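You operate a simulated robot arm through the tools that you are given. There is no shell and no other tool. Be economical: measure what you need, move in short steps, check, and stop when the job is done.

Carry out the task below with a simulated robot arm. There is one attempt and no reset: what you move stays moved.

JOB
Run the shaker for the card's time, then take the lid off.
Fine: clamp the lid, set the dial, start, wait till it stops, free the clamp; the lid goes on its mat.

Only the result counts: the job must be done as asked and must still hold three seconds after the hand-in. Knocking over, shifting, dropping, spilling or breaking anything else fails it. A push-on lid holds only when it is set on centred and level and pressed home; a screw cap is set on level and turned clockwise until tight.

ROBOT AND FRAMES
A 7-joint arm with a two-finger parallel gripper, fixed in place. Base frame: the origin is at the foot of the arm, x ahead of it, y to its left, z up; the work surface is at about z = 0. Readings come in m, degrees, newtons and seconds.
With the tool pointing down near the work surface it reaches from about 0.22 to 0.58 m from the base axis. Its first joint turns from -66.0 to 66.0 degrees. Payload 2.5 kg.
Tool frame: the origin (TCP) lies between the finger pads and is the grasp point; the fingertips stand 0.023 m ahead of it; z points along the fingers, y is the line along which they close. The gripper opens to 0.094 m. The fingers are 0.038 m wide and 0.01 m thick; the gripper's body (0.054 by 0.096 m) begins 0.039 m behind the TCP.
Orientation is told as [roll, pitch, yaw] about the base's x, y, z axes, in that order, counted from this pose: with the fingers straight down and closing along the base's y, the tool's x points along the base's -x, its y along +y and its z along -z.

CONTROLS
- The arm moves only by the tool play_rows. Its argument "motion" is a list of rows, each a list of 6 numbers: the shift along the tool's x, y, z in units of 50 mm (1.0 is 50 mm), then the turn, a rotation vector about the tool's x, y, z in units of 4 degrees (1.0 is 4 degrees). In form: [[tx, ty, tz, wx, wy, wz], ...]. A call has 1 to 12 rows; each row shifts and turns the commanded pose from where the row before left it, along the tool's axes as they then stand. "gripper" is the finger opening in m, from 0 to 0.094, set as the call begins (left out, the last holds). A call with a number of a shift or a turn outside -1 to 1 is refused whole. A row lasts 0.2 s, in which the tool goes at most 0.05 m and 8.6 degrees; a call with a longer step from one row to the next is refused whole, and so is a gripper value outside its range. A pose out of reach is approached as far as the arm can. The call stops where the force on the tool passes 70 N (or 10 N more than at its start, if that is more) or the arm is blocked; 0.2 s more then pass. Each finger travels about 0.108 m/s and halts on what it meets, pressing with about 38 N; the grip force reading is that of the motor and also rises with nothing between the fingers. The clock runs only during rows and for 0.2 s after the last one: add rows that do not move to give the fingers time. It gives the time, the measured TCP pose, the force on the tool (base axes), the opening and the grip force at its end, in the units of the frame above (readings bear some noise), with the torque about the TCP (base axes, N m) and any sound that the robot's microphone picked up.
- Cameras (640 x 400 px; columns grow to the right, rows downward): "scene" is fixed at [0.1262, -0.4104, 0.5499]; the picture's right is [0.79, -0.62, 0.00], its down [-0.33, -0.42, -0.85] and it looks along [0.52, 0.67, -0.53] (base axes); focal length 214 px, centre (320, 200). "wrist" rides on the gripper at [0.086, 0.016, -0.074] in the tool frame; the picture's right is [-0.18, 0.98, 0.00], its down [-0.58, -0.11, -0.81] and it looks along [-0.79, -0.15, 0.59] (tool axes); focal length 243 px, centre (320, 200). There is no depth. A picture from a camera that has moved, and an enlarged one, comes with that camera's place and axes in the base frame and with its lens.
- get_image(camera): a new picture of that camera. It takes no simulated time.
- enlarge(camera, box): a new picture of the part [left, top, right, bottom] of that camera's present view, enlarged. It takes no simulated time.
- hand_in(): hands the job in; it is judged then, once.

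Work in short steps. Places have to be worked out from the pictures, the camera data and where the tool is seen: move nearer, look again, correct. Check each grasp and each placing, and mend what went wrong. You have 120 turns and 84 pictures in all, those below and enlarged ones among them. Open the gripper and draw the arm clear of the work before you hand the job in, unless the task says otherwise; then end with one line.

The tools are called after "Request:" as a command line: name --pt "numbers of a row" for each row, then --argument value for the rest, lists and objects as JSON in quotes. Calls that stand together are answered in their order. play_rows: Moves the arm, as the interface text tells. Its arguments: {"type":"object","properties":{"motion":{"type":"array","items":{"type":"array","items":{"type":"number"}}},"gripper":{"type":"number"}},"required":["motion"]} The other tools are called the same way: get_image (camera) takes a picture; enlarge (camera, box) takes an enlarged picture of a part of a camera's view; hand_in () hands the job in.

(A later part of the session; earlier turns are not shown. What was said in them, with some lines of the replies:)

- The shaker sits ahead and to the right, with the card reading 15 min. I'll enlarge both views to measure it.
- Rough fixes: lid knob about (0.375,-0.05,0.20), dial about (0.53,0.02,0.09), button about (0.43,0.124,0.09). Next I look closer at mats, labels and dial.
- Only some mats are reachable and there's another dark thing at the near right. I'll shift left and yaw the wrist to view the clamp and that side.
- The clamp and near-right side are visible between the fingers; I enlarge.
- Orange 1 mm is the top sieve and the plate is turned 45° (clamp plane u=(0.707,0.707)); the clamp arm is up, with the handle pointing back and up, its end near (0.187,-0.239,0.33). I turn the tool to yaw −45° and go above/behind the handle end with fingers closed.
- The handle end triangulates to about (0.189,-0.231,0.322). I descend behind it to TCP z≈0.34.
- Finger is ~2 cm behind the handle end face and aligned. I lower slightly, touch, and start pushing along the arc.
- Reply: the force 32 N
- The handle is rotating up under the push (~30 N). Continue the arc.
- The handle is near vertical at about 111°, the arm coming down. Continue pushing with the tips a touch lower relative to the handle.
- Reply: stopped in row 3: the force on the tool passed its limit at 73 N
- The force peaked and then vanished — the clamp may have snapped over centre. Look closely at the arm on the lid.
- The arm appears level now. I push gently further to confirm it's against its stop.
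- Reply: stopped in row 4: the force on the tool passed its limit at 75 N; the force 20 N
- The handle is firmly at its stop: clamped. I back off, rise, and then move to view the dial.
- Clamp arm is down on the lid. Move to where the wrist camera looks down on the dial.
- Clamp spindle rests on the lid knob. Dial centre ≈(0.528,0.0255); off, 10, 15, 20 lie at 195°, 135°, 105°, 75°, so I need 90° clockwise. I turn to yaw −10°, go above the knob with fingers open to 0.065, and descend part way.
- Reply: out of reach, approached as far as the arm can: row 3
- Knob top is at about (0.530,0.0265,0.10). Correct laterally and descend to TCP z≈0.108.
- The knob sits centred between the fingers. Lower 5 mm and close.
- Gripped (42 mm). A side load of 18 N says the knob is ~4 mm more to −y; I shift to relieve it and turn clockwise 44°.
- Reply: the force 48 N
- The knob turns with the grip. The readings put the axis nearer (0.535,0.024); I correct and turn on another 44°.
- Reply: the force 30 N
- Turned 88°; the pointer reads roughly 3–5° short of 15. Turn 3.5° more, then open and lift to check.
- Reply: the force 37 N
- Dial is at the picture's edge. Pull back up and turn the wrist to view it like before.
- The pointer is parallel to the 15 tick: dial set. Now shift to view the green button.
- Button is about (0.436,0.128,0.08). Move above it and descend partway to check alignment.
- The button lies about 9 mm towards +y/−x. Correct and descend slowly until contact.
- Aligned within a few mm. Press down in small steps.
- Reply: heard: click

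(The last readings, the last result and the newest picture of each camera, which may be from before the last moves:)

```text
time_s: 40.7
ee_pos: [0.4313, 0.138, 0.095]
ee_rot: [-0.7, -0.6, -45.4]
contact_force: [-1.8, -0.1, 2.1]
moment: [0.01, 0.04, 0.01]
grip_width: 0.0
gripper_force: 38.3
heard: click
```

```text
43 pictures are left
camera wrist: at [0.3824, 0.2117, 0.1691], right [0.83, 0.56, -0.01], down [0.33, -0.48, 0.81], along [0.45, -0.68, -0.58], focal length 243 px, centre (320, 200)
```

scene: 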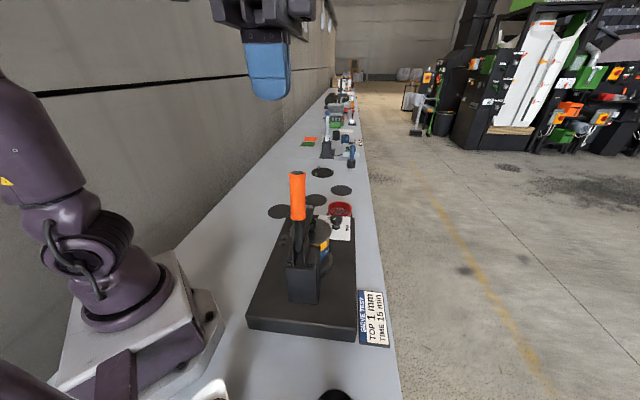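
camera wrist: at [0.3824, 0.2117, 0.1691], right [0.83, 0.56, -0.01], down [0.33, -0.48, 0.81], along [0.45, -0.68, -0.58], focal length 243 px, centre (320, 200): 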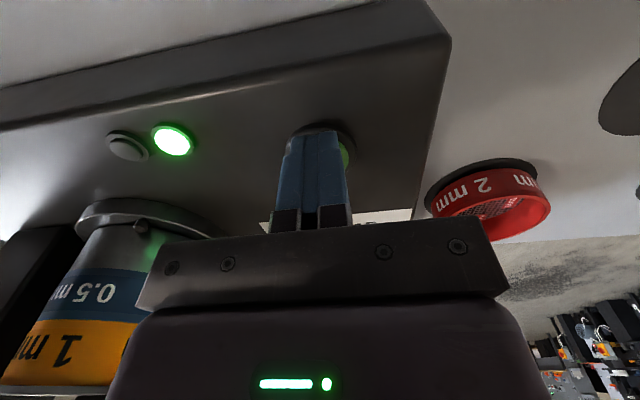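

Click heard and the green run lamp is lit. Rise, then wait while watching the lamps.

Request:
play_rows --pt "0 0 -0.5 0 0 0" --pt "0 0 -0.9 0 0 0" --pt "0 0 -0.9 0 0 0" --pt "0 0 -0.9 0 0 0" --pt "0 0 -0.9 0 0 0" --pt "0 0 -0.9 0 0 0" --pt "0 0 -0.9 0 0 0" --pt "0.6 0 0 0 0 0" --pt "0.6 0 0 0 0 0" --pt "0 0 0 0 0 0" --pt "0 0 0 0 0 0" --pt "0 0 0 0 0 0"

Request:
get_image --camera "wrist"

```text
time_s: 43.3
ee_pos: [0.3878, 0.1847, 0.3875]
ee_rot: [-0.7, -0.6, -45.4]
contact_force: [-0.2, -0.1, -0.9]
moment: [-0.03, 0.03, 0.05]
grip_width: 0.0001
gripper_force: 37.9
```

```text
42 pictures are left
camera wrist: at [0.3388, 0.2584, 0.4632], right [0.83, 0.56, -0.01], down [0.33, -0.48, 0.81], along [0.45, -0.68, -0.58], focal length 243 px, centre (320, 200)
```

wrist: 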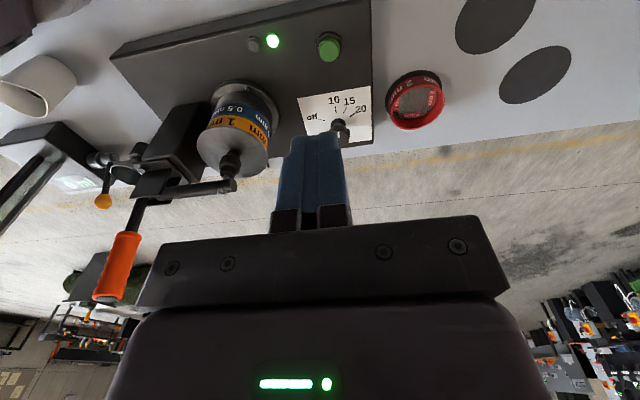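

Running. I wait with still rows.

Request:
play_rows --pt "0 0 0 0 0 0" --pt "0 0 0 0 0 0" --pt "0 0 0 0 0 0" --pt "0 0 0 0 0 0" --pt "0 0 0 0 0 0" --pt "0 0 0 0 0 0" --pt "0 0 0 0 0 0" --pt "0 0 0 0 0 0" --pt "0 0 0 0 0 0" --pt "0 0 0 0 0 0" --pt "0 0 0 0 0 0" --pt "0 0 0 0 0 0"

Request:
play_rows --pt "0 0 0 0 0 0" --pt "0 0 0 0 0 0" --pt "0 0 0 0 0 0" --pt "0 0 0 0 0 0" --pt "0 0 0 0 0 0" --pt "0 0 0 0 0 0" --pt "0 0 0 0 0 0" --pt "0 0 0 0 0 0" --pt "0 0 0 0 0 0" --pt "0 0 0 0 0 0" --pt "0 0 0 0 0 0" --pt "0 0 0 0 0 0"

Request:
play_rows --pt "0 0 0 0 0 0" --pt "0 0 0 0 0 0" --pt "0 0 0 0 0 0" --pt "0 0 0 0 0 0" --pt "0 0 0 0 0 0" --pt "0 0 0 0 0 0" --pt "0 0 0 0 0 0" --pt "0 0 0 0 0 0" --pt "0 0 0 0 0 0" --pt "0 0 0 0 0 0" --pt "0 0 0 0 0 0" --pt "0 0 0 0 0 0"

Request:
play_rows --pt "0 0 0 0 0 0" --pt "0 0 0 0 0 0" --pt "0 0 0 0 0 0" --pt "0 0 0 0 0 0" --pt "0 0 0 0 0 0" --pt "0 0 0 0 0 0" --pt "0 0 0 0 0 0" --pt "0 0 0 0 0 0" --pt "0 0 0 0 0 0" --pt "0 0 0 0 0 0" --pt "0 0 0 0 0 0" --pt "0 0 0 0 0 0"

Request:
enlarge --camera "wrist" --box '[110, 0, 450, 210]'

```text
time_s: 45.9
ee_pos: [0.3878, 0.1853, 0.3884]
ee_rot: [-0.7, -0.5, -45.4]
contact_force: [0.0, 0.3, -0.1]
moment: [-0.02, -0.04, 0.01]
grip_width: 0.0002
gripper_force: 38.1
```

```text
time_s: 48.5
ee_pos: [0.3881, 0.1837, 0.3891]
ee_rot: [-0.6, -0.6, -45.3]
contact_force: [0.3, 0.2, -0.3]
moment: [0.0, 0.0, 0.0]
grip_width: 0.0
gripper_force: 38.8
```

```text
time_s: 51.1
ee_pos: [0.3878, 0.1846, 0.3889]
ee_rot: [-0.7, -0.5, -45.3]
contact_force: [0.3, -0.4, -0.9]
moment: [0.01, 0.01, 0.0]
grip_width: 0.0
gripper_force: 37.8
```

```text
time_s: 53.7
ee_pos: [0.3884, 0.1837, 0.3888]
ee_rot: [-0.7, -0.7, -45.4]
contact_force: [0.6, -0.2, 0.3]
moment: [-0.01, -0.02, 0.01]
grip_width: 0.0
gripper_force: 37.8
```

```text
1.88 times, centred on (280, 105) of wrist
camera zoom: at [0.3389, 0.2584, 0.4632], right [0.83, 0.56, -0.01], down [0.33, -0.48, 0.81], along [0.45, -0.68, -0.58], focal length 457 px, centre (395, 379)
```

zoom: 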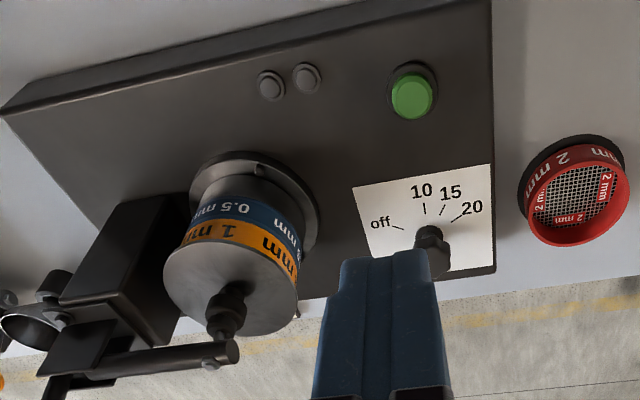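

Both lamps are dark now. I check again after a short wait to be sure it isn't blinking.

Request:
play_rows --pt "0 0 0 0 0 0" --pt "0 0 0 0 0 0" --pt "0 0 0 0 0 0"

Request:
enlarge --camera "wrist" --box '[180, 0, 400, 180]'

Request:
play_rows --pt "0 0 0 0 0 0" --pt "0 0 0 0 0 0" --pt "0 0 0 0 0 0" --pt "0 0 0 0 0 0" --pt "0 0 0 0 0 0" --pt "0 0 0 0 0 0" --pt "0 0 0 0 0 0"

Request:
enlarge --camera "wrist" --box '[180, 0, 400, 180]'

```text
time_s: 54.5
ee_pos: [0.3876, 0.1838, 0.3894]
ee_rot: [-0.7, -0.6, -45.4]
contact_force: [-1.1, 0.2, 0.3]
moment: [-0.02, -0.01, -0.04]
grip_width: 0.0
gripper_force: 37.5
```

```text
2.22 times, centred on (290, 90) of wrist
camera zoom: at [0.3389, 0.2584, 0.4632], right [0.83, 0.56, -0.01], down [0.33, -0.48, 0.81], along [0.45, -0.68, -0.58], focal length 539 px, centre (387, 444)
```

zoom: 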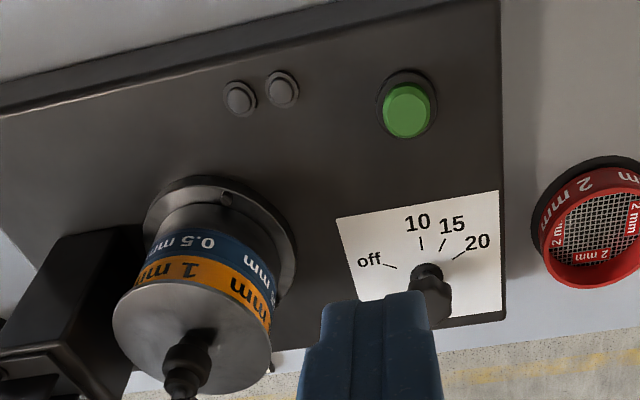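

```text
time_s: 56.1
ee_pos: [0.3878, 0.1832, 0.3891]
ee_rot: [-0.7, -0.6, -45.4]
contact_force: [0.9, 0.5, -0.9]
moment: [0.01, 0.02, -0.03]
grip_width: 0.0001
gripper_force: 37.6
```

```text
2.22 times, centred on (290, 90) of wrist
camera zoom: at [0.3389, 0.2584, 0.4632], right [0.83, 0.56, -0.01], down [0.33, -0.48, 0.81], along [0.45, -0.68, -0.58], focal length 539 px, centre (387, 444)
```

zoom: 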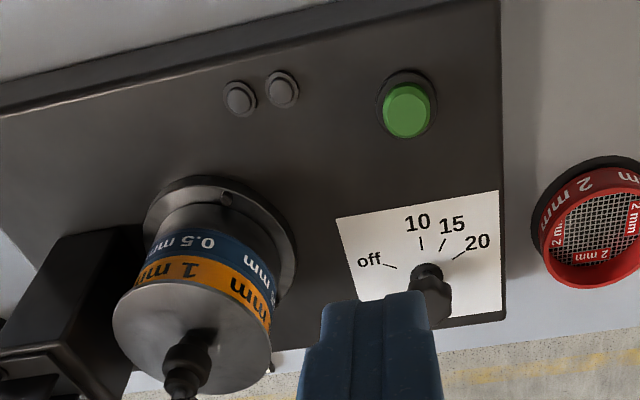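

The lamp stays off: shaker stopped. Refit puts the handle pivot at u≈0.111, z≈0.22, and its top at (0.30,-0.12,0.395). I move to the lid side of the handle to push it back.

Request:
play_rows --pt "-0.508 -0.68 0 0 0 0" --pt "-0.508 -0.68 0 0 0 0" --pt "-0.508 -0.68 0 0 0 0" --pt "-0.508 -0.68 0 0 0 0" --pt "-0.508 -0.68 0 0 0 0" --pt "-0.508 -0.68 0 0 0 0"

Request:
get_image --camera "wrist"

Request:
enlarge --camera "scene" --box '[220, 120, 400, 300]'

```text
time_s: 57.5
ee_pos: [0.3495, -0.0671, 0.3928]
ee_rot: [-0.7, -0.6, -45.3]
contact_force: [0.4, 0.1, -0.7]
moment: [0.01, 0.03, 0.0]
grip_width: 0.0
gripper_force: 37.9
```

```text
38 pictures are left
camera wrist: at [0.3009, 0.0069, 0.4674], right [0.83, 0.56, -0.01], down [0.33, -0.48, 0.81], along [0.45, -0.68, -0.58], focal length 243 px, centre (320, 200)
```

wrist: 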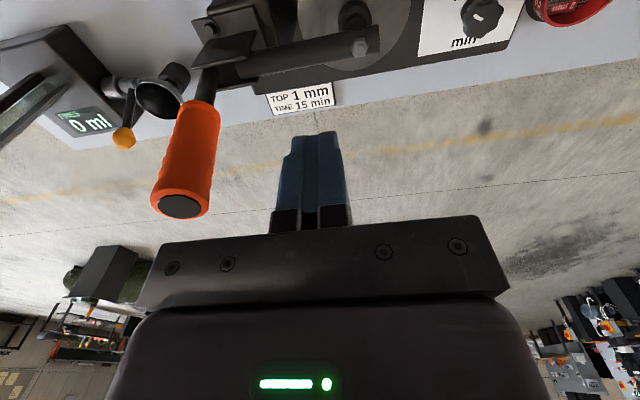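

```text
2.22 times, centred on (310, 210) of scene
camera zoom: at [0.1262, -0.4104, 0.5499], right [0.79, -0.62, 0.0], down [-0.33, -0.42, -0.85], along [0.52, 0.67, -0.53], focal length 477 px, centre (342, 178)
```

zoom: 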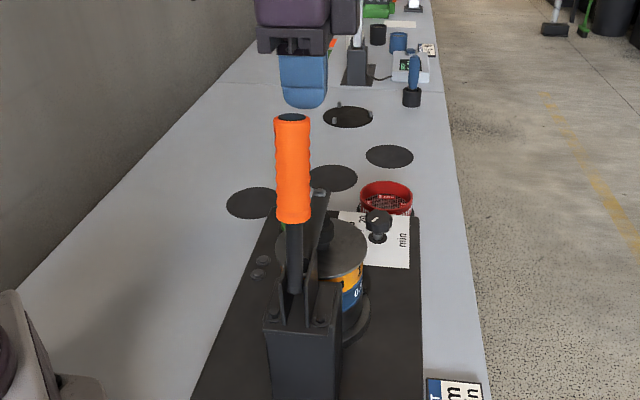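

Everything lines up. Advance to contact and push the handle back.

Request:
play_rows --pt "0 -0.3 0.15 0 0 0" --pt "0 -0.3 0 0 0 0" --pt "0 -0.3 0 0 0 0" --pt "0 -0.25 0 0 0 0" --pt "0 -0.25 0 0 0 0" --pt "0 -0.25 0 0 0 0" --pt "0 -0.25 0 0 0 0"

Request:
get_image --camera "wrist"

```text
time_s: 59.1
ee_pos: [0.2823, -0.1355, 0.3873]
ee_rot: [-0.8, -0.5, -45.4]
contact_force: [1.7, -0.8, 0.1]
moment: [0.04, 0.01, 0.04]
grip_width: 0.0001
gripper_force: 37.9
```

```text
36 pictures are left
camera wrist: at [0.2335, -0.0605, 0.4605], right [0.83, 0.56, -0.01], down [0.33, -0.48, 0.81], along [0.45, -0.68, -0.58], focal length 243 px, centre (320, 200)
```

wrist: 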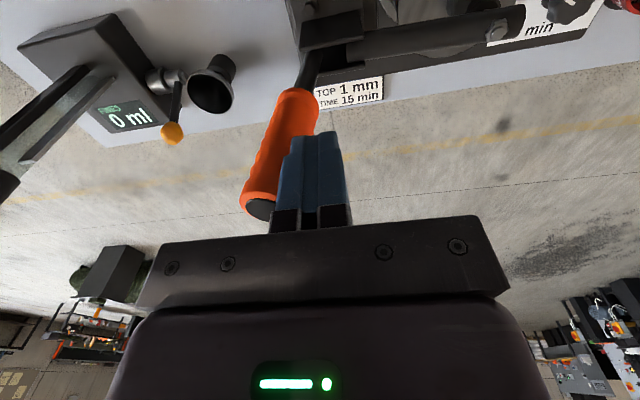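

The handle yields. Continue along the arc, lowering gradually.

Request:
play_rows --pt "0 -0.31 0.06 0 0 0" --pt "0 -0.31 0.06 0 0 0" --pt "0 -0.34 0.17 0 0 0" --pt "0 -0.34 0.17 0 0 0" --pt "0 -0.26 0.24 0 0 0" --pt "0 -0.26 0.24 0 0 0"

Request:
get_image --camera "wrist"

Request:
enlarge --camera "scene" --box '[180, 120, 400, 320]'

```text
time_s: 60.5
ee_pos: [0.2188, -0.199, 0.3393]
ee_rot: [-0.8, -0.6, -45.5]
contact_force: [0.5, 0.0, -0.1]
moment: [-0.01, 0.01, -0.02]
grip_width: 0.0
gripper_force: 37.9
```

```text
35 pictures are left
camera wrist: at [0.1698, -0.1249, 0.4144], right [0.83, 0.56, -0.01], down [0.33, -0.48, 0.81], along [0.45, -0.68, -0.58], focal length 243 px, centre (320, 200)
```

wrist: 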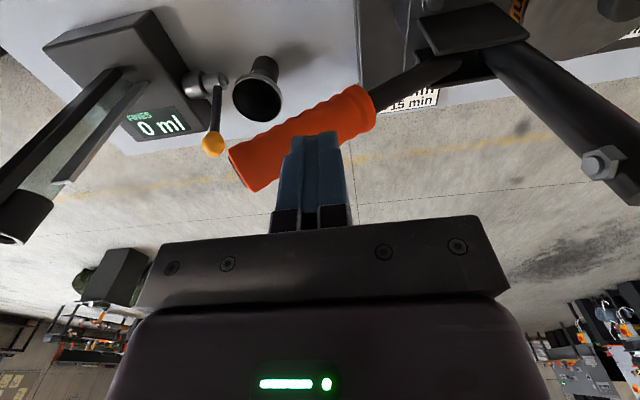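

```text
2.00 times, centred on (290, 220) of scene
camera zoom: at [0.1262, -0.4104, 0.5499], right [0.79, -0.62, 0.0], down [-0.33, -0.42, -0.85], along [0.52, 0.67, -0.53], focal length 429 px, centre (380, 160)
```

zoom: 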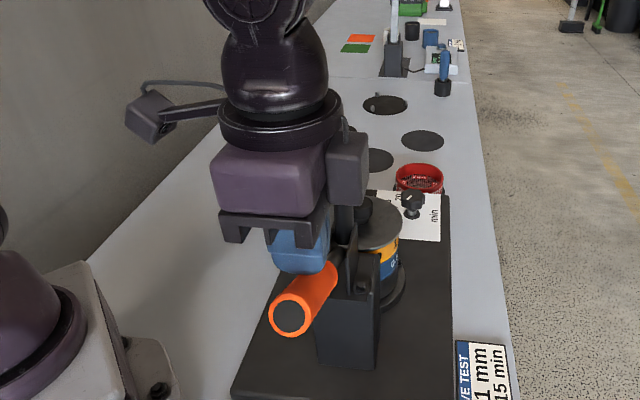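

The arm is about upright again. Push slightly further to its open stop, then lift away.

Request:
play_rows --pt "0 -0.1 0.15 0 0 0" --pt "0 -0.1 0.15 0 0 0" --pt "0 -0.1 0.15 0 0 0"

Request:
play_rows --pt "0 0 -0.8 0 0 0" --pt "0 0 -0.8 0 0 0" --pt "0 0 -0.8 0 0 0" --pt "0 0 -0.8 0 0 0" --pt "0.8 0 0 0 0 0"

Request:
enlarge --camera "scene" --box '[255, 180, 375, 310]'

```text
time_s: 61.0
ee_pos: [0.2186, -0.2004, 0.3384]
ee_rot: [0.0, -0.9, -45.1]
contact_force: [-3.8, 10.0, 16.1]
moment: [0.05, 0.12, -0.08]
grip_width: 0.0
gripper_force: 37.8
stopped in row 2: the force on the tool passed its limit at 89 N (the readings are from after the stop); the commanded pose is now the measured one
```

```text
time_s: 62.2
ee_pos: [0.1899, -0.1719, 0.4967]
ee_rot: [-0.1, -0.8, -45.1]
contact_force: [0.6, -0.5, -0.4]
moment: [0.0, -0.04, 0.01]
grip_width: 0.0
gripper_force: 37.6
```

```text
3.08 times, centred on (315, 245) of scene
camera zoom: at [0.1262, -0.4105, 0.5499], right [0.79, -0.62, 0.0], down [-0.33, -0.42, -0.85], along [0.52, 0.67, -0.53], focal length 660 px, centre (335, 62)
```

zoom: 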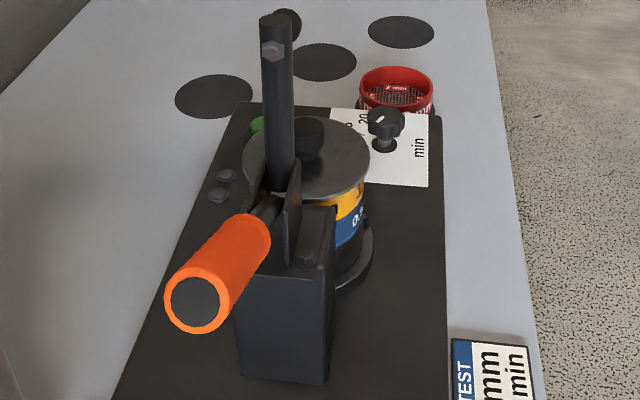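

The clamp is back in its original open position. Now level the tool and move above the lid knob.

Request:
play_rows --pt "-0.177 0.874 0 0.14 0.14 0" --pt "-0.177 0.874 0 0 0 0" --pt "-0.177 0.874 0 0 0 0" --pt "-0.177 0.874 0 0 0 0" --pt "-0.177 0.874 0 0 0 0" --pt "0 0 0.8 0 0 0" --pt "0 0 0.8 0 0 0" --pt "0 0 0.8 0 0 0" --gripper 0.055

Request:
get_image --camera "wrist"

Request:
enlarge --camera "scene" --box '[255, 130, 395, 280]'

```text
time_s: 64.0
ee_pos: [0.3729, -0.0473, 0.3723]
ee_rot: [-0.7, -0.4, -45.1]
contact_force: [0.6, -0.2, -0.2]
moment: [0.03, 0.01, -0.05]
grip_width: 0.0551
gripper_force: 0.0
```

```text
32 pictures are left
camera wrist: at [0.324, 0.026, 0.447], right [0.83, 0.56, -0.01], down [0.34, -0.48, 0.81], along [0.45, -0.67, -0.58], focal length 243 px, centre (320, 200)
```

wrist: 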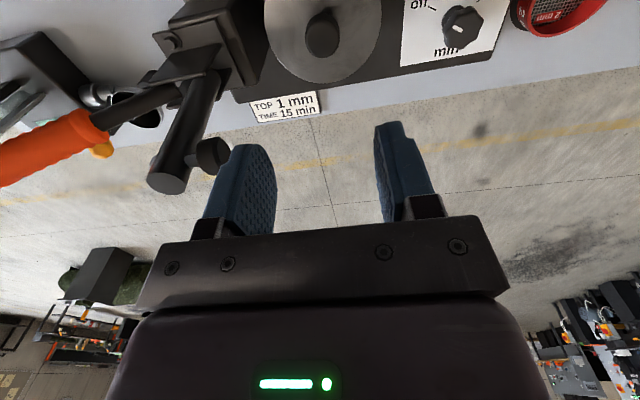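

```text
2.67 times, centred on (325, 205) of scene
camera zoom: at [0.1262, -0.4104, 0.5499], right [0.79, -0.62, 0.0], down [-0.33, -0.42, -0.85], along [0.52, 0.67, -0.53], focal length 572 px, centre (307, 187)
```

zoom: 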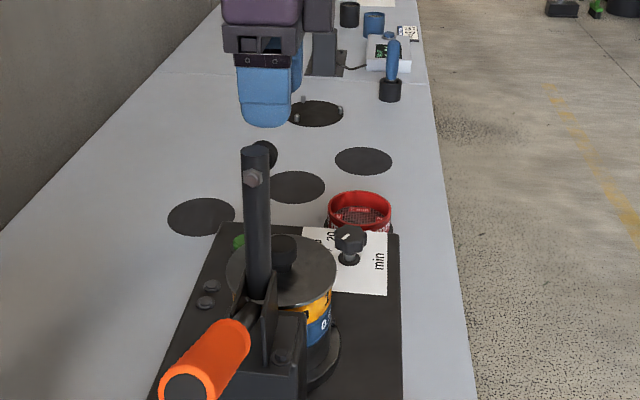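

The clamp spindle is only ~5 mm from where the gripper body would pass at this yaw. I'll instead turn to yaw −135° (fingers closing across the clamp plane, camera on the far side), descend offset along +u and slide in. First step out and rotate.

Request:
play_rows --pt "0 0.8 0 -0.175 0.1 0" --pt "0 0.4 0 0 0 0" --pt "0 0 0 0 0 1" --pt "0 0 0 0 0 1" --pt "0 0 0 0 0 1" --pt "0 0 0 0 0 1" --pt "0 0 0 0 0 1" --pt "0 0 0 0 0 1" --pt "0 0 0 0 0 1" --pt "0 0 0 0 0 1" --pt "0 0 0 0 0 1" --pt "0 0 0 0 0 1"

Request:
play_rows --pt "0 0 0 0 0 1" --pt "0 0 0 0 0 1" --pt "0 0 0 0 0 1" --pt "0 0 0 0 0 1" --pt "0 0 0 0 0 1" --pt "0 0 0 0 0 1" --pt "0 0 0 0 0 1" --pt "0 0 0 0 0 1" --pt "0 0 0 0 0 1" --pt "0 0 0 0 0 1" --pt "0 0 0 0 0 1" --pt "0 0 0 0 0 1"

Request:
get_image --camera "wrist"

```text
time_s: 66.6
ee_pos: [0.4152, -0.0067, 0.3739]
ee_rot: [-0.1, 0.1, -85.1]
contact_force: [0.1, 0.6, -0.4]
moment: [0.02, 0.04, 0.0]
grip_width: 0.055
gripper_force: 0.0
```

```text
time_s: 69.2
ee_pos: [0.4166, -0.0069, 0.3734]
ee_rot: [-0.2, 0.0, -133.2]
contact_force: [-0.5, 0.1, 0.4]
moment: [-0.03, 0.03, 0.0]
grip_width: 0.0549
gripper_force: 0.1
```

```text
30 pictures are left
camera wrist: at [0.4866, 0.0453, 0.4489], right [0.59, -0.81, 0.0], down [-0.48, -0.35, 0.81], along [-0.65, -0.47, -0.59], focal length 243 px, centre (320, 200)
```

wrist: 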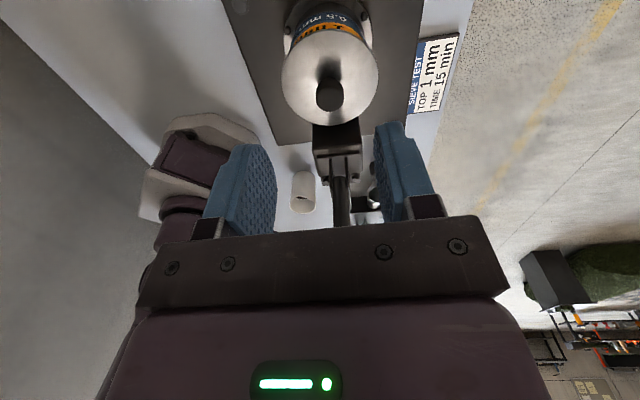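

Lid knob confirmed at (0.377,-0.047). Descend here (56 mm outward of the knob) to TCP z≈0.215.

Request:
play_rows --pt "0 0 0.8 0 0 0" --pt "0 0 0.8 0 0 0" --pt "0 0 0.8 0 0 0" --pt "0 0 0.7 0 0 0"

Request:
get_image --camera "wrist"

Request:
enlarge --camera "scene" --box '[255, 150, 395, 290]'

```text
time_s: 70.2
ee_pos: [0.4134, -0.0064, 0.2181]
ee_rot: [0.0, 0.0, -133.2]
contact_force: [-0.5, 0.1, 0.6]
moment: [0.03, -0.01, -0.01]
grip_width: 0.055
gripper_force: 0.0
```

```text
29 pictures are left
camera wrist: at [0.4844, 0.0451, 0.2931], right [0.59, -0.81, 0.0], down [-0.48, -0.35, 0.81], along [-0.65, -0.48, -0.59], focal length 243 px, centre (320, 200)
```

wrist: 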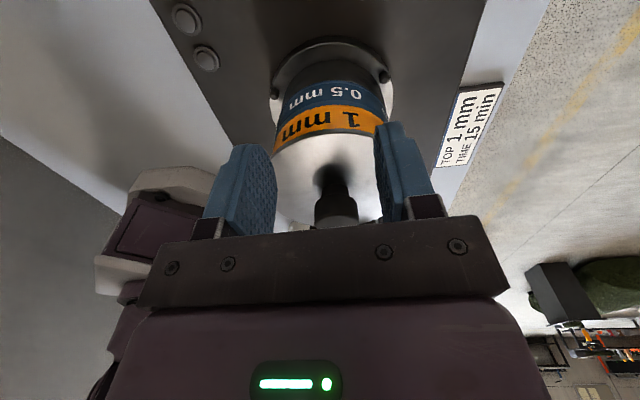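

```text
2.86 times, centred on (325, 220) of scene
camera zoom: at [0.1262, -0.4105, 0.5499], right [0.79, -0.62, 0.0], down [-0.33, -0.42, -0.85], along [0.52, 0.67, -0.53], focal length 613 px, centre (306, 143)
```

zoom: 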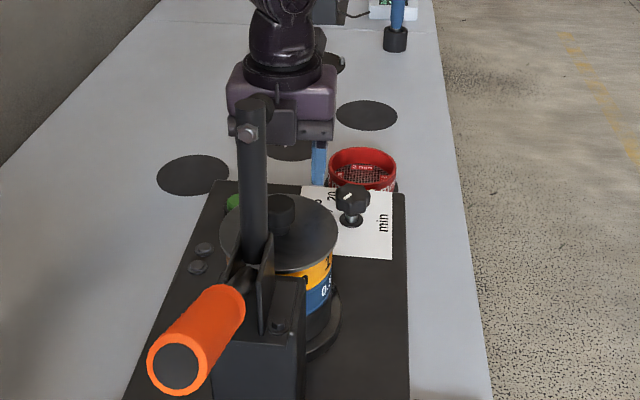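

Slide in toward the knob along −u, slightly lower, then check.

Request:
play_rows --pt "-0.36 0.04 0.06 0 0 0" --pt "-0.36 0 0 0 0 0" --pt "-0.36 0 0 0 0 0"

Request:
get_image --camera "wrist"

Request:
enlarge --camera "scene" --box '[275, 160, 375, 260]'

```text
time_s: 71.0
ee_pos: [0.3801, -0.0482, 0.2155]
ee_rot: [0.1, 0.0, -133.1]
contact_force: [0.6, 0.0, -0.8]
moment: [0.01, -0.02, 0.03]
grip_width: 0.0548
gripper_force: 0.1
```

```text
27 pictures are left
camera wrist: at [0.4506, 0.0042, 0.2917], right [0.59, -0.81, 0.0], down [-0.48, -0.35, 0.81], along [-0.65, -0.48, -0.59], focal length 243 px, centre (320, 200)
```

wrist: 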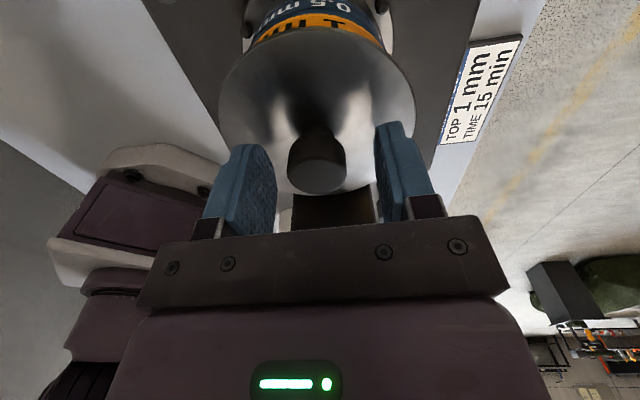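

```text
4.00 times, centred on (325, 210) of scene
camera zoom: at [0.1262, -0.4104, 0.5499], right [0.79, -0.62, 0.0], down [-0.33, -0.42, -0.85], along [0.52, 0.67, -0.53], focal length 858 px, centre (300, 160)
```

zoom: 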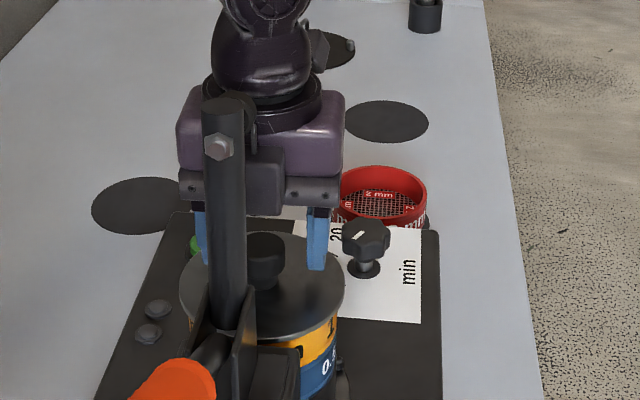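

The knob is centred between the fingers. Lower 4 mm and close.

Request:
play_rows --pt "-0.03 0 0.04 0 0 0" --pt "0 0 0.04 0 0 0"

Request:
play_rows --pt "0 0 0 0 0 0" --pt "0 0 0 0 0 0" --pt "0 0 0 0 0 0" --gripper 0.0

Request:
enlarge --camera "wrist" --box '[190, 0, 450, 230]'

```text
time_s: 71.6
ee_pos: [0.3786, -0.0489, 0.2116]
ee_rot: [0.0, 0.1, -133.2]
contact_force: [0.0, 0.9, -0.5]
moment: [-0.02, 0.03, 0.01]
grip_width: 0.0548
gripper_force: 0.0
```

```text
time_s: 72.4
ee_pos: [0.3786, -0.05, 0.212]
ee_rot: [-0.2, 0.1, -133.1]
contact_force: [-0.4, -0.4, -0.1]
moment: [0.0, -0.01, -0.02]
grip_width: 0.0299
gripper_force: 37.8
```

```text
1.74 times, centred on (320, 115) of wrist
camera zoom: at [0.4501, 0.0032, 0.2877], right [0.59, -0.81, 0.0], down [-0.48, -0.35, 0.81], along [-0.65, -0.48, -0.59], focal length 422 px, centre (320, 348)
```

zoom: 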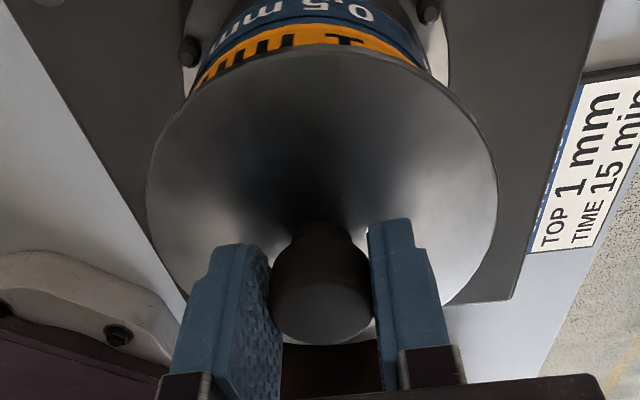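

Grip firm at 30 mm. Lift slowly straight up 12 mm first.

Request:
play_rows --pt "0 0 -0.04 0 0 0" --pt "0 0 -0.04 0 0 0" --pt "0 0 -0.04 0 0 0" --pt "0 0 -0.06 0 0 0" --pt "0 0 -0.06 0 0 0"

Request:
enlarge --camera "wrist" --box '[190, 0, 450, 230]'

Request:
enlarge --camera "scene" --box '[275, 160, 375, 280]'

```text
time_s: 73.6
ee_pos: [0.3798, -0.0504, 0.2224]
ee_rot: [-0.1, -0.1, -133.1]
contact_force: [0.1, 0.2, -2.0]
moment: [0.04, -0.02, 0.01]
grip_width: 0.0298
gripper_force: 38.0
```

```text
1.74 times, centred on (320, 115) of wrist
camera zoom: at [0.4504, 0.0036, 0.299], right [0.59, -0.81, 0.0], down [-0.48, -0.35, 0.81], along [-0.65, -0.48, -0.59], focal length 422 px, centre (320, 348)
```

zoom: 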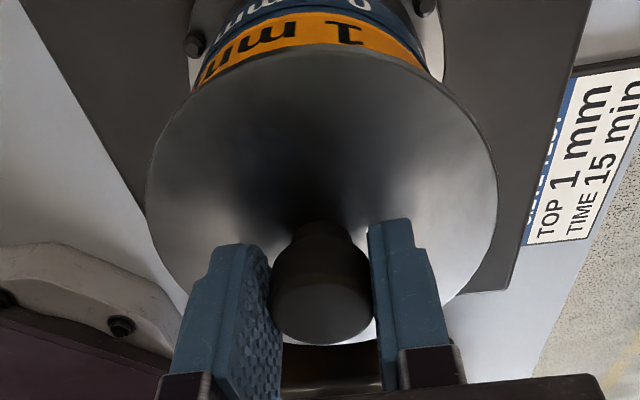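

```text
3.33 times, centred on (325, 220) of scene
camera zoom: at [0.1262, -0.4104, 0.5499], right [0.79, -0.62, 0.0], down [-0.33, -0.42, -0.85], along [0.52, 0.67, -0.53], focal length 715 px, centre (303, 133)
```

zoom: 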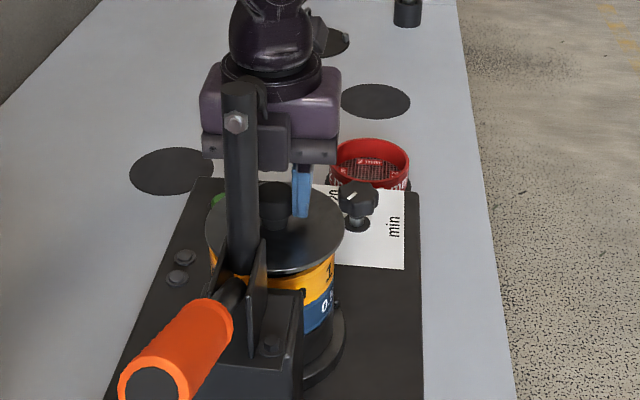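

The lid came off cleanly (≈2 N). Lift a little more while drawing outward (+u) past the clamp spindle, then high.

Request:
play_rows --pt "0 0 -0.12 0 0 0" --pt "0.15 0 -0.1 0 0 0" --pt "0.3 0 -0.1 0 0 0" --pt "0.4 0 -0.2 0 0 0" --pt "0.4 0 -0.3 0 0 0" --pt "0.3 0 -0.4 0 0 0" --pt "0 0 -0.5 0 0 0" --pt "0 0 -0.5 0 0 0"

Request:
get_image --camera "scene"

Request:
get_image --camera "wrist"

```text
time_s: 75.4
ee_pos: [0.4311, 0.0061, 0.3358]
ee_rot: [-0.1, 0.0, -133.2]
contact_force: [0.6, -0.8, -0.3]
moment: [-0.01, 0.0, 0.01]
grip_width: 0.0298
gripper_force: 38.2
```

```text
22 pictures are left
```

scene: 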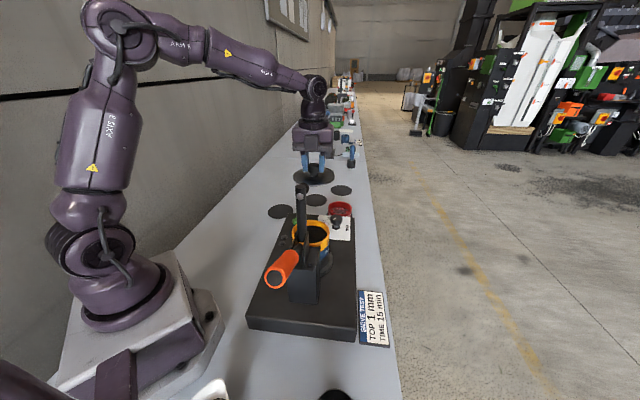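

```text
21 pictures are left
camera wrist: at [0.5017, 0.059, 0.4109], right [0.59, -0.81, 0.0], down [-0.48, -0.35, 0.81], along [-0.65, -0.48, -0.59], focal length 243 px, centre (320, 200)
```

wrist: 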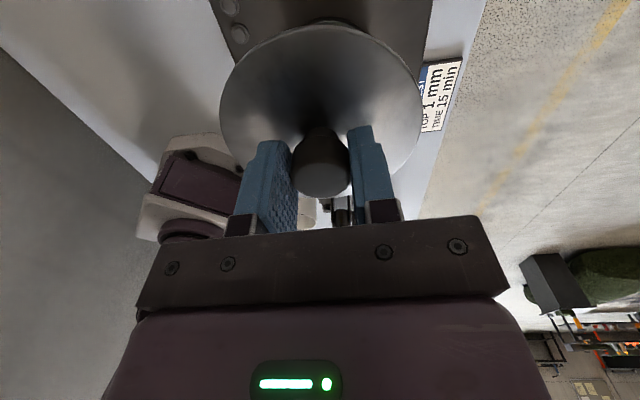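

The lid is in hand and the 1 mm sieve stayed in place. The only mat in reach is the left one at ≈(0.473,0.317). Rotate the wrist back to yaw ≈ −9° here.

Request:
play_rows --pt "0 0 0 0 0 -1" --pt "0 0 0 0 0 -1" --pt "0 0 0 0 0 -1" --pt "0 0 0 0 0 -1" --pt "0 0 0 0 0 -1" --pt "0 0 0 0 0 -1" --pt "0 0 0 0 0 -1" --pt "0 0 0 0 0 -1" --pt "0 0 0 0 0 -1" --pt "0 0 0 0 0 -1" --pt "0 0 0 0 0 -1" --pt "0 0 0 0 0 -1"

Request:
play_rows --pt "0 0 0 0 0 -1" --pt "0 0 0 0 0 -1" --pt "0 0 0 0 0 -1" --pt "0 0 0 0 0 -1" --pt "0 0 0 0 0 -1" --pt "0 0 0 0 0 -1" --pt "0 0 0 0 0 -1" --pt "0 0 0 0 0 -1" --pt "0 0 0 0 0 -1" --pt "0 0 0 0 0 -1" --pt "0 0 0 0 0 -1" --pt "0 0 0 0 0 -1"

Request:
play_rows --pt "0 0 0 0 0 -1" --pt "0 0 0 0 0 -1" --pt "0 0 0 0 0 -1" --pt "0 0 0 0 0 -1" --pt "0 0 0 0 0 -1" --pt "0 0 0 0 0 -1" --pt "0 0 0 0 0 -1" --pt "0 0 0 0 0 -1" --pt "0 0 0 0 0 -1"

```text
time_s: 78.0
ee_pos: [0.4327, 0.0078, 0.3344]
ee_rot: [0.0, 0.1, -85.0]
contact_force: [0.0, 0.6, 0.1]
moment: [-0.01, -0.01, 0.02]
grip_width: 0.0299
gripper_force: 37.9
```

```text
time_s: 80.6
ee_pos: [0.4316, 0.0078, 0.3345]
ee_rot: [0.1, 0.0, -37.1]
contact_force: [0.4, -0.1, -1.1]
moment: [0.01, -0.01, -0.03]
grip_width: 0.0294
gripper_force: 38.2
```

```text
time_s: 82.6
ee_pos: [0.4312, 0.0078, 0.3354]
ee_rot: [0.0, -0.1, -1.1]
contact_force: [-0.2, -0.6, -2.0]
moment: [0.02, -0.03, -0.03]
grip_width: 0.0296
gripper_force: 37.9
```

Now carry the lid left, to about (0.36,0.22), and view the mat.

Request:
play_rows --pt "0.285 0.85 0 0 0 0" --pt "0.285 0.85 0 0 0 0" --pt "0.285 0.85 0 0 0 0" --pt "0.285 0.85 0 0 0 0" --pt "0.285 0.85 0 0 0 0"

Request:
get_image --camera "wrist"

```text
time_s: 83.8
ee_pos: [0.3651, 0.2214, 0.3353]
ee_rot: [0.0, 0.0, -1.2]
contact_force: [0.4, -0.4, -1.1]
moment: [0.02, -0.01, 0.0]
grip_width: 0.0294
gripper_force: 38.1
```

```text
20 pictures are left
camera wrist: at [0.2782, 0.2393, 0.4104], right [0.21, 0.98, 0.0], down [0.58, -0.12, 0.81], along [0.79, -0.17, -0.59], focal length 243 px, centre (320, 200)
```

wrist: 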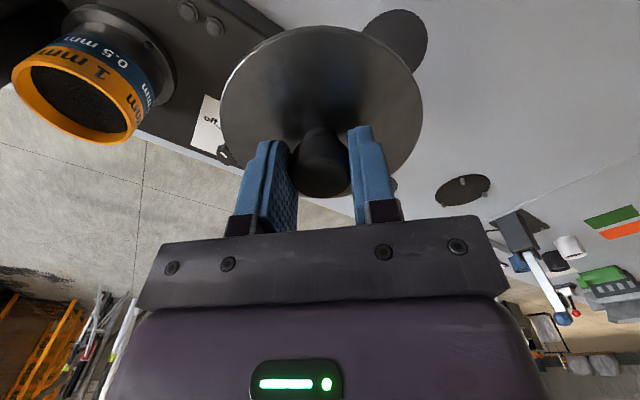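

The mat is partly hidden by the lid. Step back 9 cm to the right to see it whole.

Request:
play_rows --pt "0 -0.9 0 0 0 0" --pt "0.2 -0.9 0 0 0 0"

Request:
enlarge --camera "wrist" --box '[380, 0, 540, 130]'

```text
time_s: 84.4
ee_pos: [0.3515, 0.1296, 0.3365]
ee_rot: [0.1, -0.1, -1.0]
contact_force: [-0.2, 0.4, -0.9]
moment: [0.02, 0.01, 0.02]
grip_width: 0.0296
gripper_force: 38.4
```

```text
3.08 times, centred on (460, 65) of wrist
camera zoom: at [0.2657, 0.1478, 0.4114], right [0.2, 0.98, 0.0], down [0.58, -0.12, 0.81], along [0.79, -0.16, -0.59], focal length 746 px, centre (-111, 615)
```

zoom: 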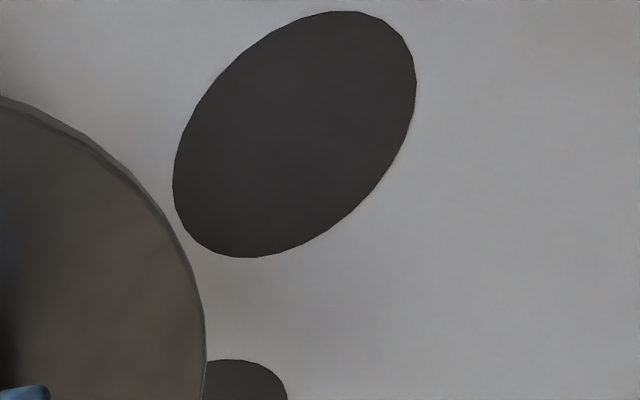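

Mat centre ≈(0.467,0.313), radius 56 mm, matching the lid's size. Lower to z≈0.2, then carry the lid over it.

Request:
play_rows --pt "0 0 0.9 0 0 0" --pt "0 0 0.9 0 0 0" --pt "0 0 0.9 0 0 0" --pt "-0.46 0.745 0 0 0 0" --pt "-0.46 0.745 0 0 0 0" --pt "-0.46 0.745 0 0 0 0" --pt "-0.46 0.745 0 0 0 0" --pt "-0.46 0.745 0 0 0 0"

Request:
play_rows --pt "0 0 0.8 0 0 0" --pt "0 0 0.8 0 0 0"

Request:
enlarge --camera "scene" --box '[230, 130, 350, 250]'

```text
time_s: 86.2
ee_pos: [0.4708, 0.3154, 0.1985]
ee_rot: [0.0, 0.1, -1.3]
contact_force: [0.1, 0.1, -0.8]
moment: [0.02, 0.02, -0.03]
grip_width: 0.0299
gripper_force: 37.9
```

```text
time_s: 86.8
ee_pos: [0.4723, 0.3144, 0.1193]
ee_rot: [0.1, 0.0, -1.1]
contact_force: [0.6, 0.5, -1.1]
moment: [-0.01, 0.04, 0.04]
grip_width: 0.0298
gripper_force: 38.2
```

```text
3.33 times, centred on (290, 190) of scene
camera zoom: at [0.1262, -0.4104, 0.5499], right [0.79, -0.62, 0.0], down [-0.33, -0.42, -0.85], along [0.52, 0.67, -0.53], focal length 715 px, centre (420, 233)
```

zoom: 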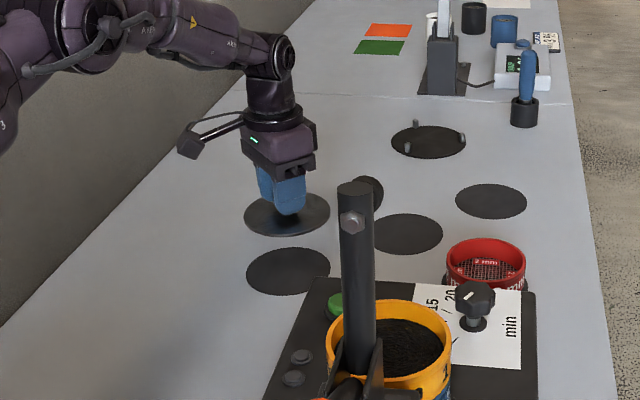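

Lid lies nearly over the mat; shift ~6 mm toward −x and descend further.

Request:
play_rows --pt "0.11 0.04 0 0 0 0" --pt "0 0 0.6 0 0 0" --pt "0 0 0.6 0 0 0"

Request:
enlarge --camera "scene" --box '[240, 170, 320, 250]'

Request:
get_image --camera "wrist"

```text
time_s: 87.6
ee_pos: [0.4675, 0.3178, 0.0616]
ee_rot: [0.1, 0.0, -1.2]
contact_force: [0.2, 0.6, -0.7]
moment: [-0.02, 0.0, 0.01]
grip_width: 0.0299
gripper_force: 38.2
```

```text
5.00 times, centred on (280, 210) of scene
camera zoom: at [0.1262, -0.4104, 0.5499], right [0.79, -0.62, 0.0], down [-0.33, -0.42, -0.85], along [0.52, 0.67, -0.53], focal length 1072 px, centre (520, 150)
```

zoom: 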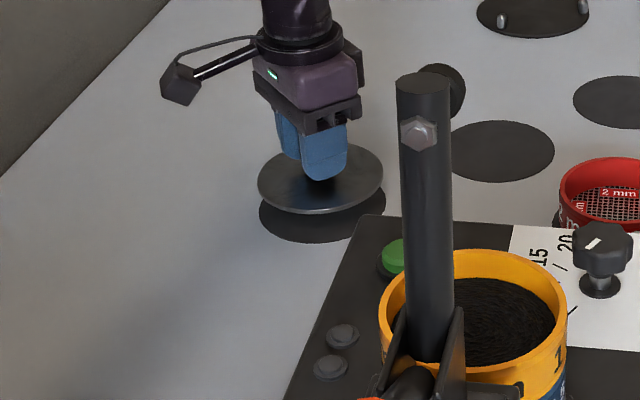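

```text
16 pictures are left
camera wrist: at [0.3812, 0.3366, 0.1366], right [0.2, 0.98, 0.0], down [0.58, -0.12, 0.81], along [0.79, -0.16, -0.59], focal length 243 px, centre (320, 200)
```

wrist: 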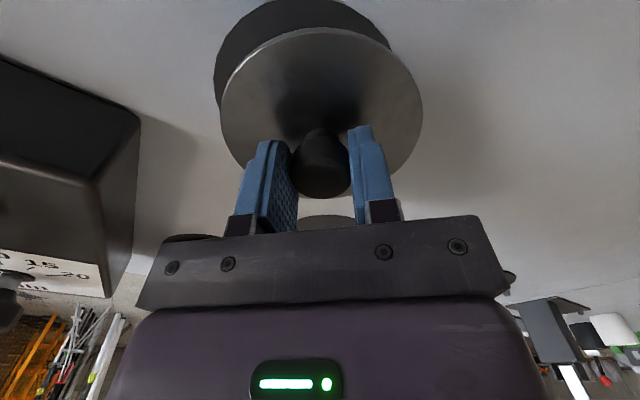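

The wrist view puts the mat centre ~7 mm to −y of the lid. Correct and lower gently to contact.

Request:
play_rows --pt "0 -0.13 0 0 0 0" --pt "0 0 0.1 0 0 0" --pt "0 0 0.1 0 0 0"

Request:
play_rows --pt "0 0 0.05 0 0 0" --pt "0 0 0.05 0 0 0" --pt "0 0 0.05 0 0 0"

Request:
enlarge --camera "scene" --box '[240, 170, 320, 250]'

```text
time_s: 88.4
ee_pos: [0.4671, 0.3118, 0.0496]
ee_rot: [0.2, 0.0, -1.1]
contact_force: [0.5, -0.5, -1.4]
moment: [0.03, -0.02, 0.0]
grip_width: 0.0299
gripper_force: 37.5
```

```text
time_s: 89.2
ee_pos: [0.4675, 0.3116, 0.0454]
ee_rot: [0.2, -0.1, -1.1]
contact_force: [-8.4, -3.3, 23.7]
moment: [-0.31, 0.47, -0.01]
grip_width: 0.0299
gripper_force: 38.3
```

```text
5.00 times, centred on (280, 210) of scene
camera zoom: at [0.1261, -0.4105, 0.5499], right [0.79, -0.62, 0.0], down [-0.33, -0.42, -0.85], along [0.52, 0.67, -0.53], focal length 1072 px, centre (520, 150)
```

zoom: 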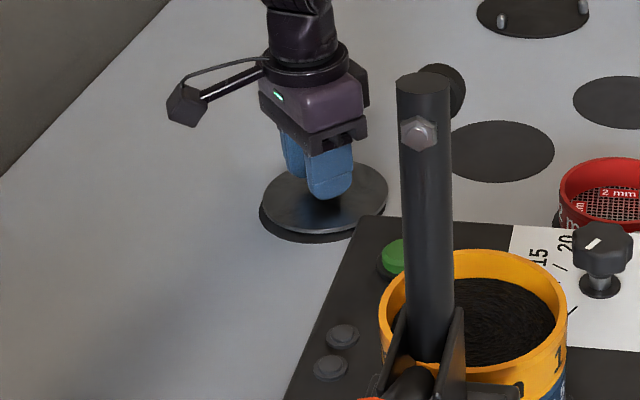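

Touchdown (24 N). Check centring with the wrist view before release.

Request:
get_image --camera "wrist"

```text
14 pictures are left
camera wrist: at [0.3809, 0.3299, 0.1204], right [0.2, 0.98, 0.0], down [0.58, -0.12, 0.81], along [0.79, -0.16, -0.59], focal length 243 px, centre (320, 200)
```

wrist: 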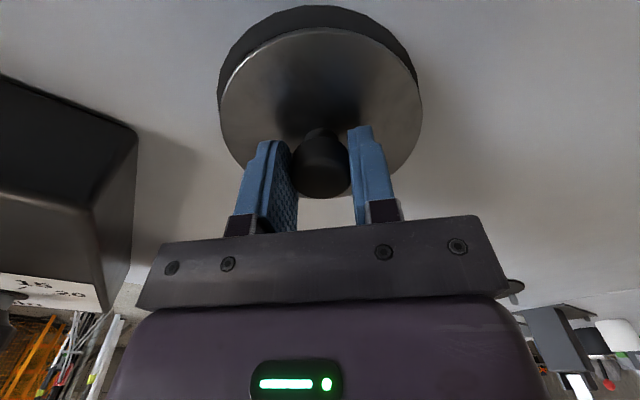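

Centred within ~2–3 mm. Release and lift straight up.

Request:
play_rows --pt "0 0 -0.03 0 0 0" --pt "0 0 0 0 0 0"

Request:
play_rows --pt "0 0 0 0 0 0" --pt "0 0 0 0 0 0" --pt "0 0 0 0 0 0" --pt "0 0 -0.3 0 0 0" --pt "0 0 -0.8 0 0 0" --pt "0 0 -0.8 0 0 0" --pt "0 0 -0.8 0 0 0" --gripper 0.06

Request:
play_rows --pt "0.9 0 -0.3 0 0 0" --pt "0.9 0 -0.3 0 0 0" --pt "0.5 0 -0.5 0 0 0" --pt "0 0 -0.8 0 0 0"

Request:
get_image --camera "scene"

Request:
get_image --camera "wrist"

Request:
enlarge --camera "scene" --box '[240, 170, 370, 300]'

```text
time_s: 89.8
ee_pos: [0.4664, 0.3112, 0.0444]
ee_rot: [0.2, -0.2, -1.1]
contact_force: [-4.0, -0.1, 25.4]
moment: [-0.03, 0.1, 0.03]
grip_width: 0.0299
gripper_force: 38.6
```

```text
time_s: 91.4
ee_pos: [0.4658, 0.3125, 0.1796]
ee_rot: [0.0, 0.0, -1.1]
contact_force: [0.8, 0.5, 0.5]
moment: [-0.01, 0.0, 0.0]
grip_width: 0.0602
gripper_force: 0.0
```

```text
time_s: 92.4
ee_pos: [0.3511, 0.3138, 0.2722]
ee_rot: [0.1, 0.0, -1.2]
contact_force: [-0.5, -0.8, 0.7]
moment: [0.0, 0.02, 0.02]
grip_width: 0.0602
gripper_force: 0.0
```

```text
13 pictures are left
```

scene: 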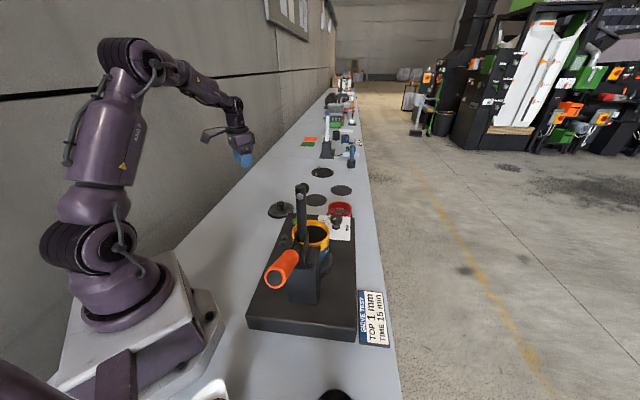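

```text
12 pictures are left
camera wrist: at [0.2646, 0.3321, 0.3484], right [0.2, 0.98, 0.0], down [0.58, -0.12, 0.81], along [0.79, -0.16, -0.59], focal length 243 px, centre (320, 200)
```

wrist: 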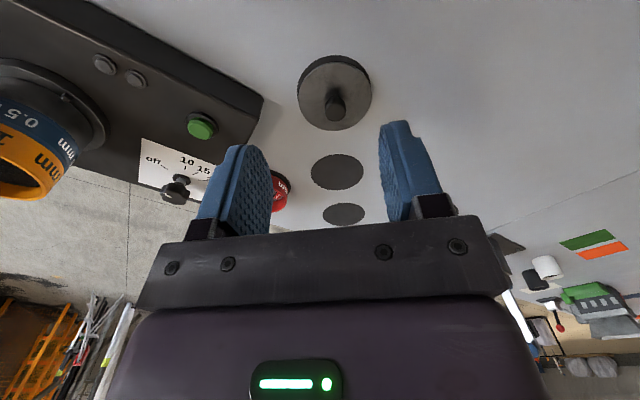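

```text
3.08 times, centred on (305, 235) of scene
camera zoom: at [0.1262, -0.4104, 0.5499], right [0.79, -0.62, 0.0], down [-0.33, -0.42, -0.85], along [0.52, 0.67, -0.53], focal length 660 px, centre (366, 92)
```

zoom: 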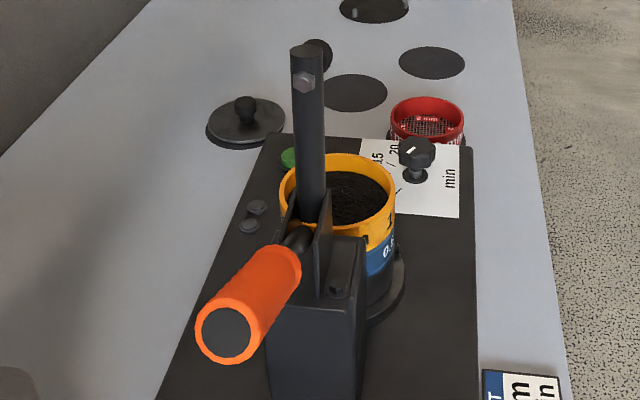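

The lid lies flat and centred on its mat, the clamp is open, the shaker has stopped with the dial on 15, and the arm is clear with the gripper open. Handing in.

Request:
hand_in

```text
The job is handed in.
```

I ran the shaker at the card's 15 min setting and, once it had stopped, opened the clamp and set the lid on its mat; the job is handed in.
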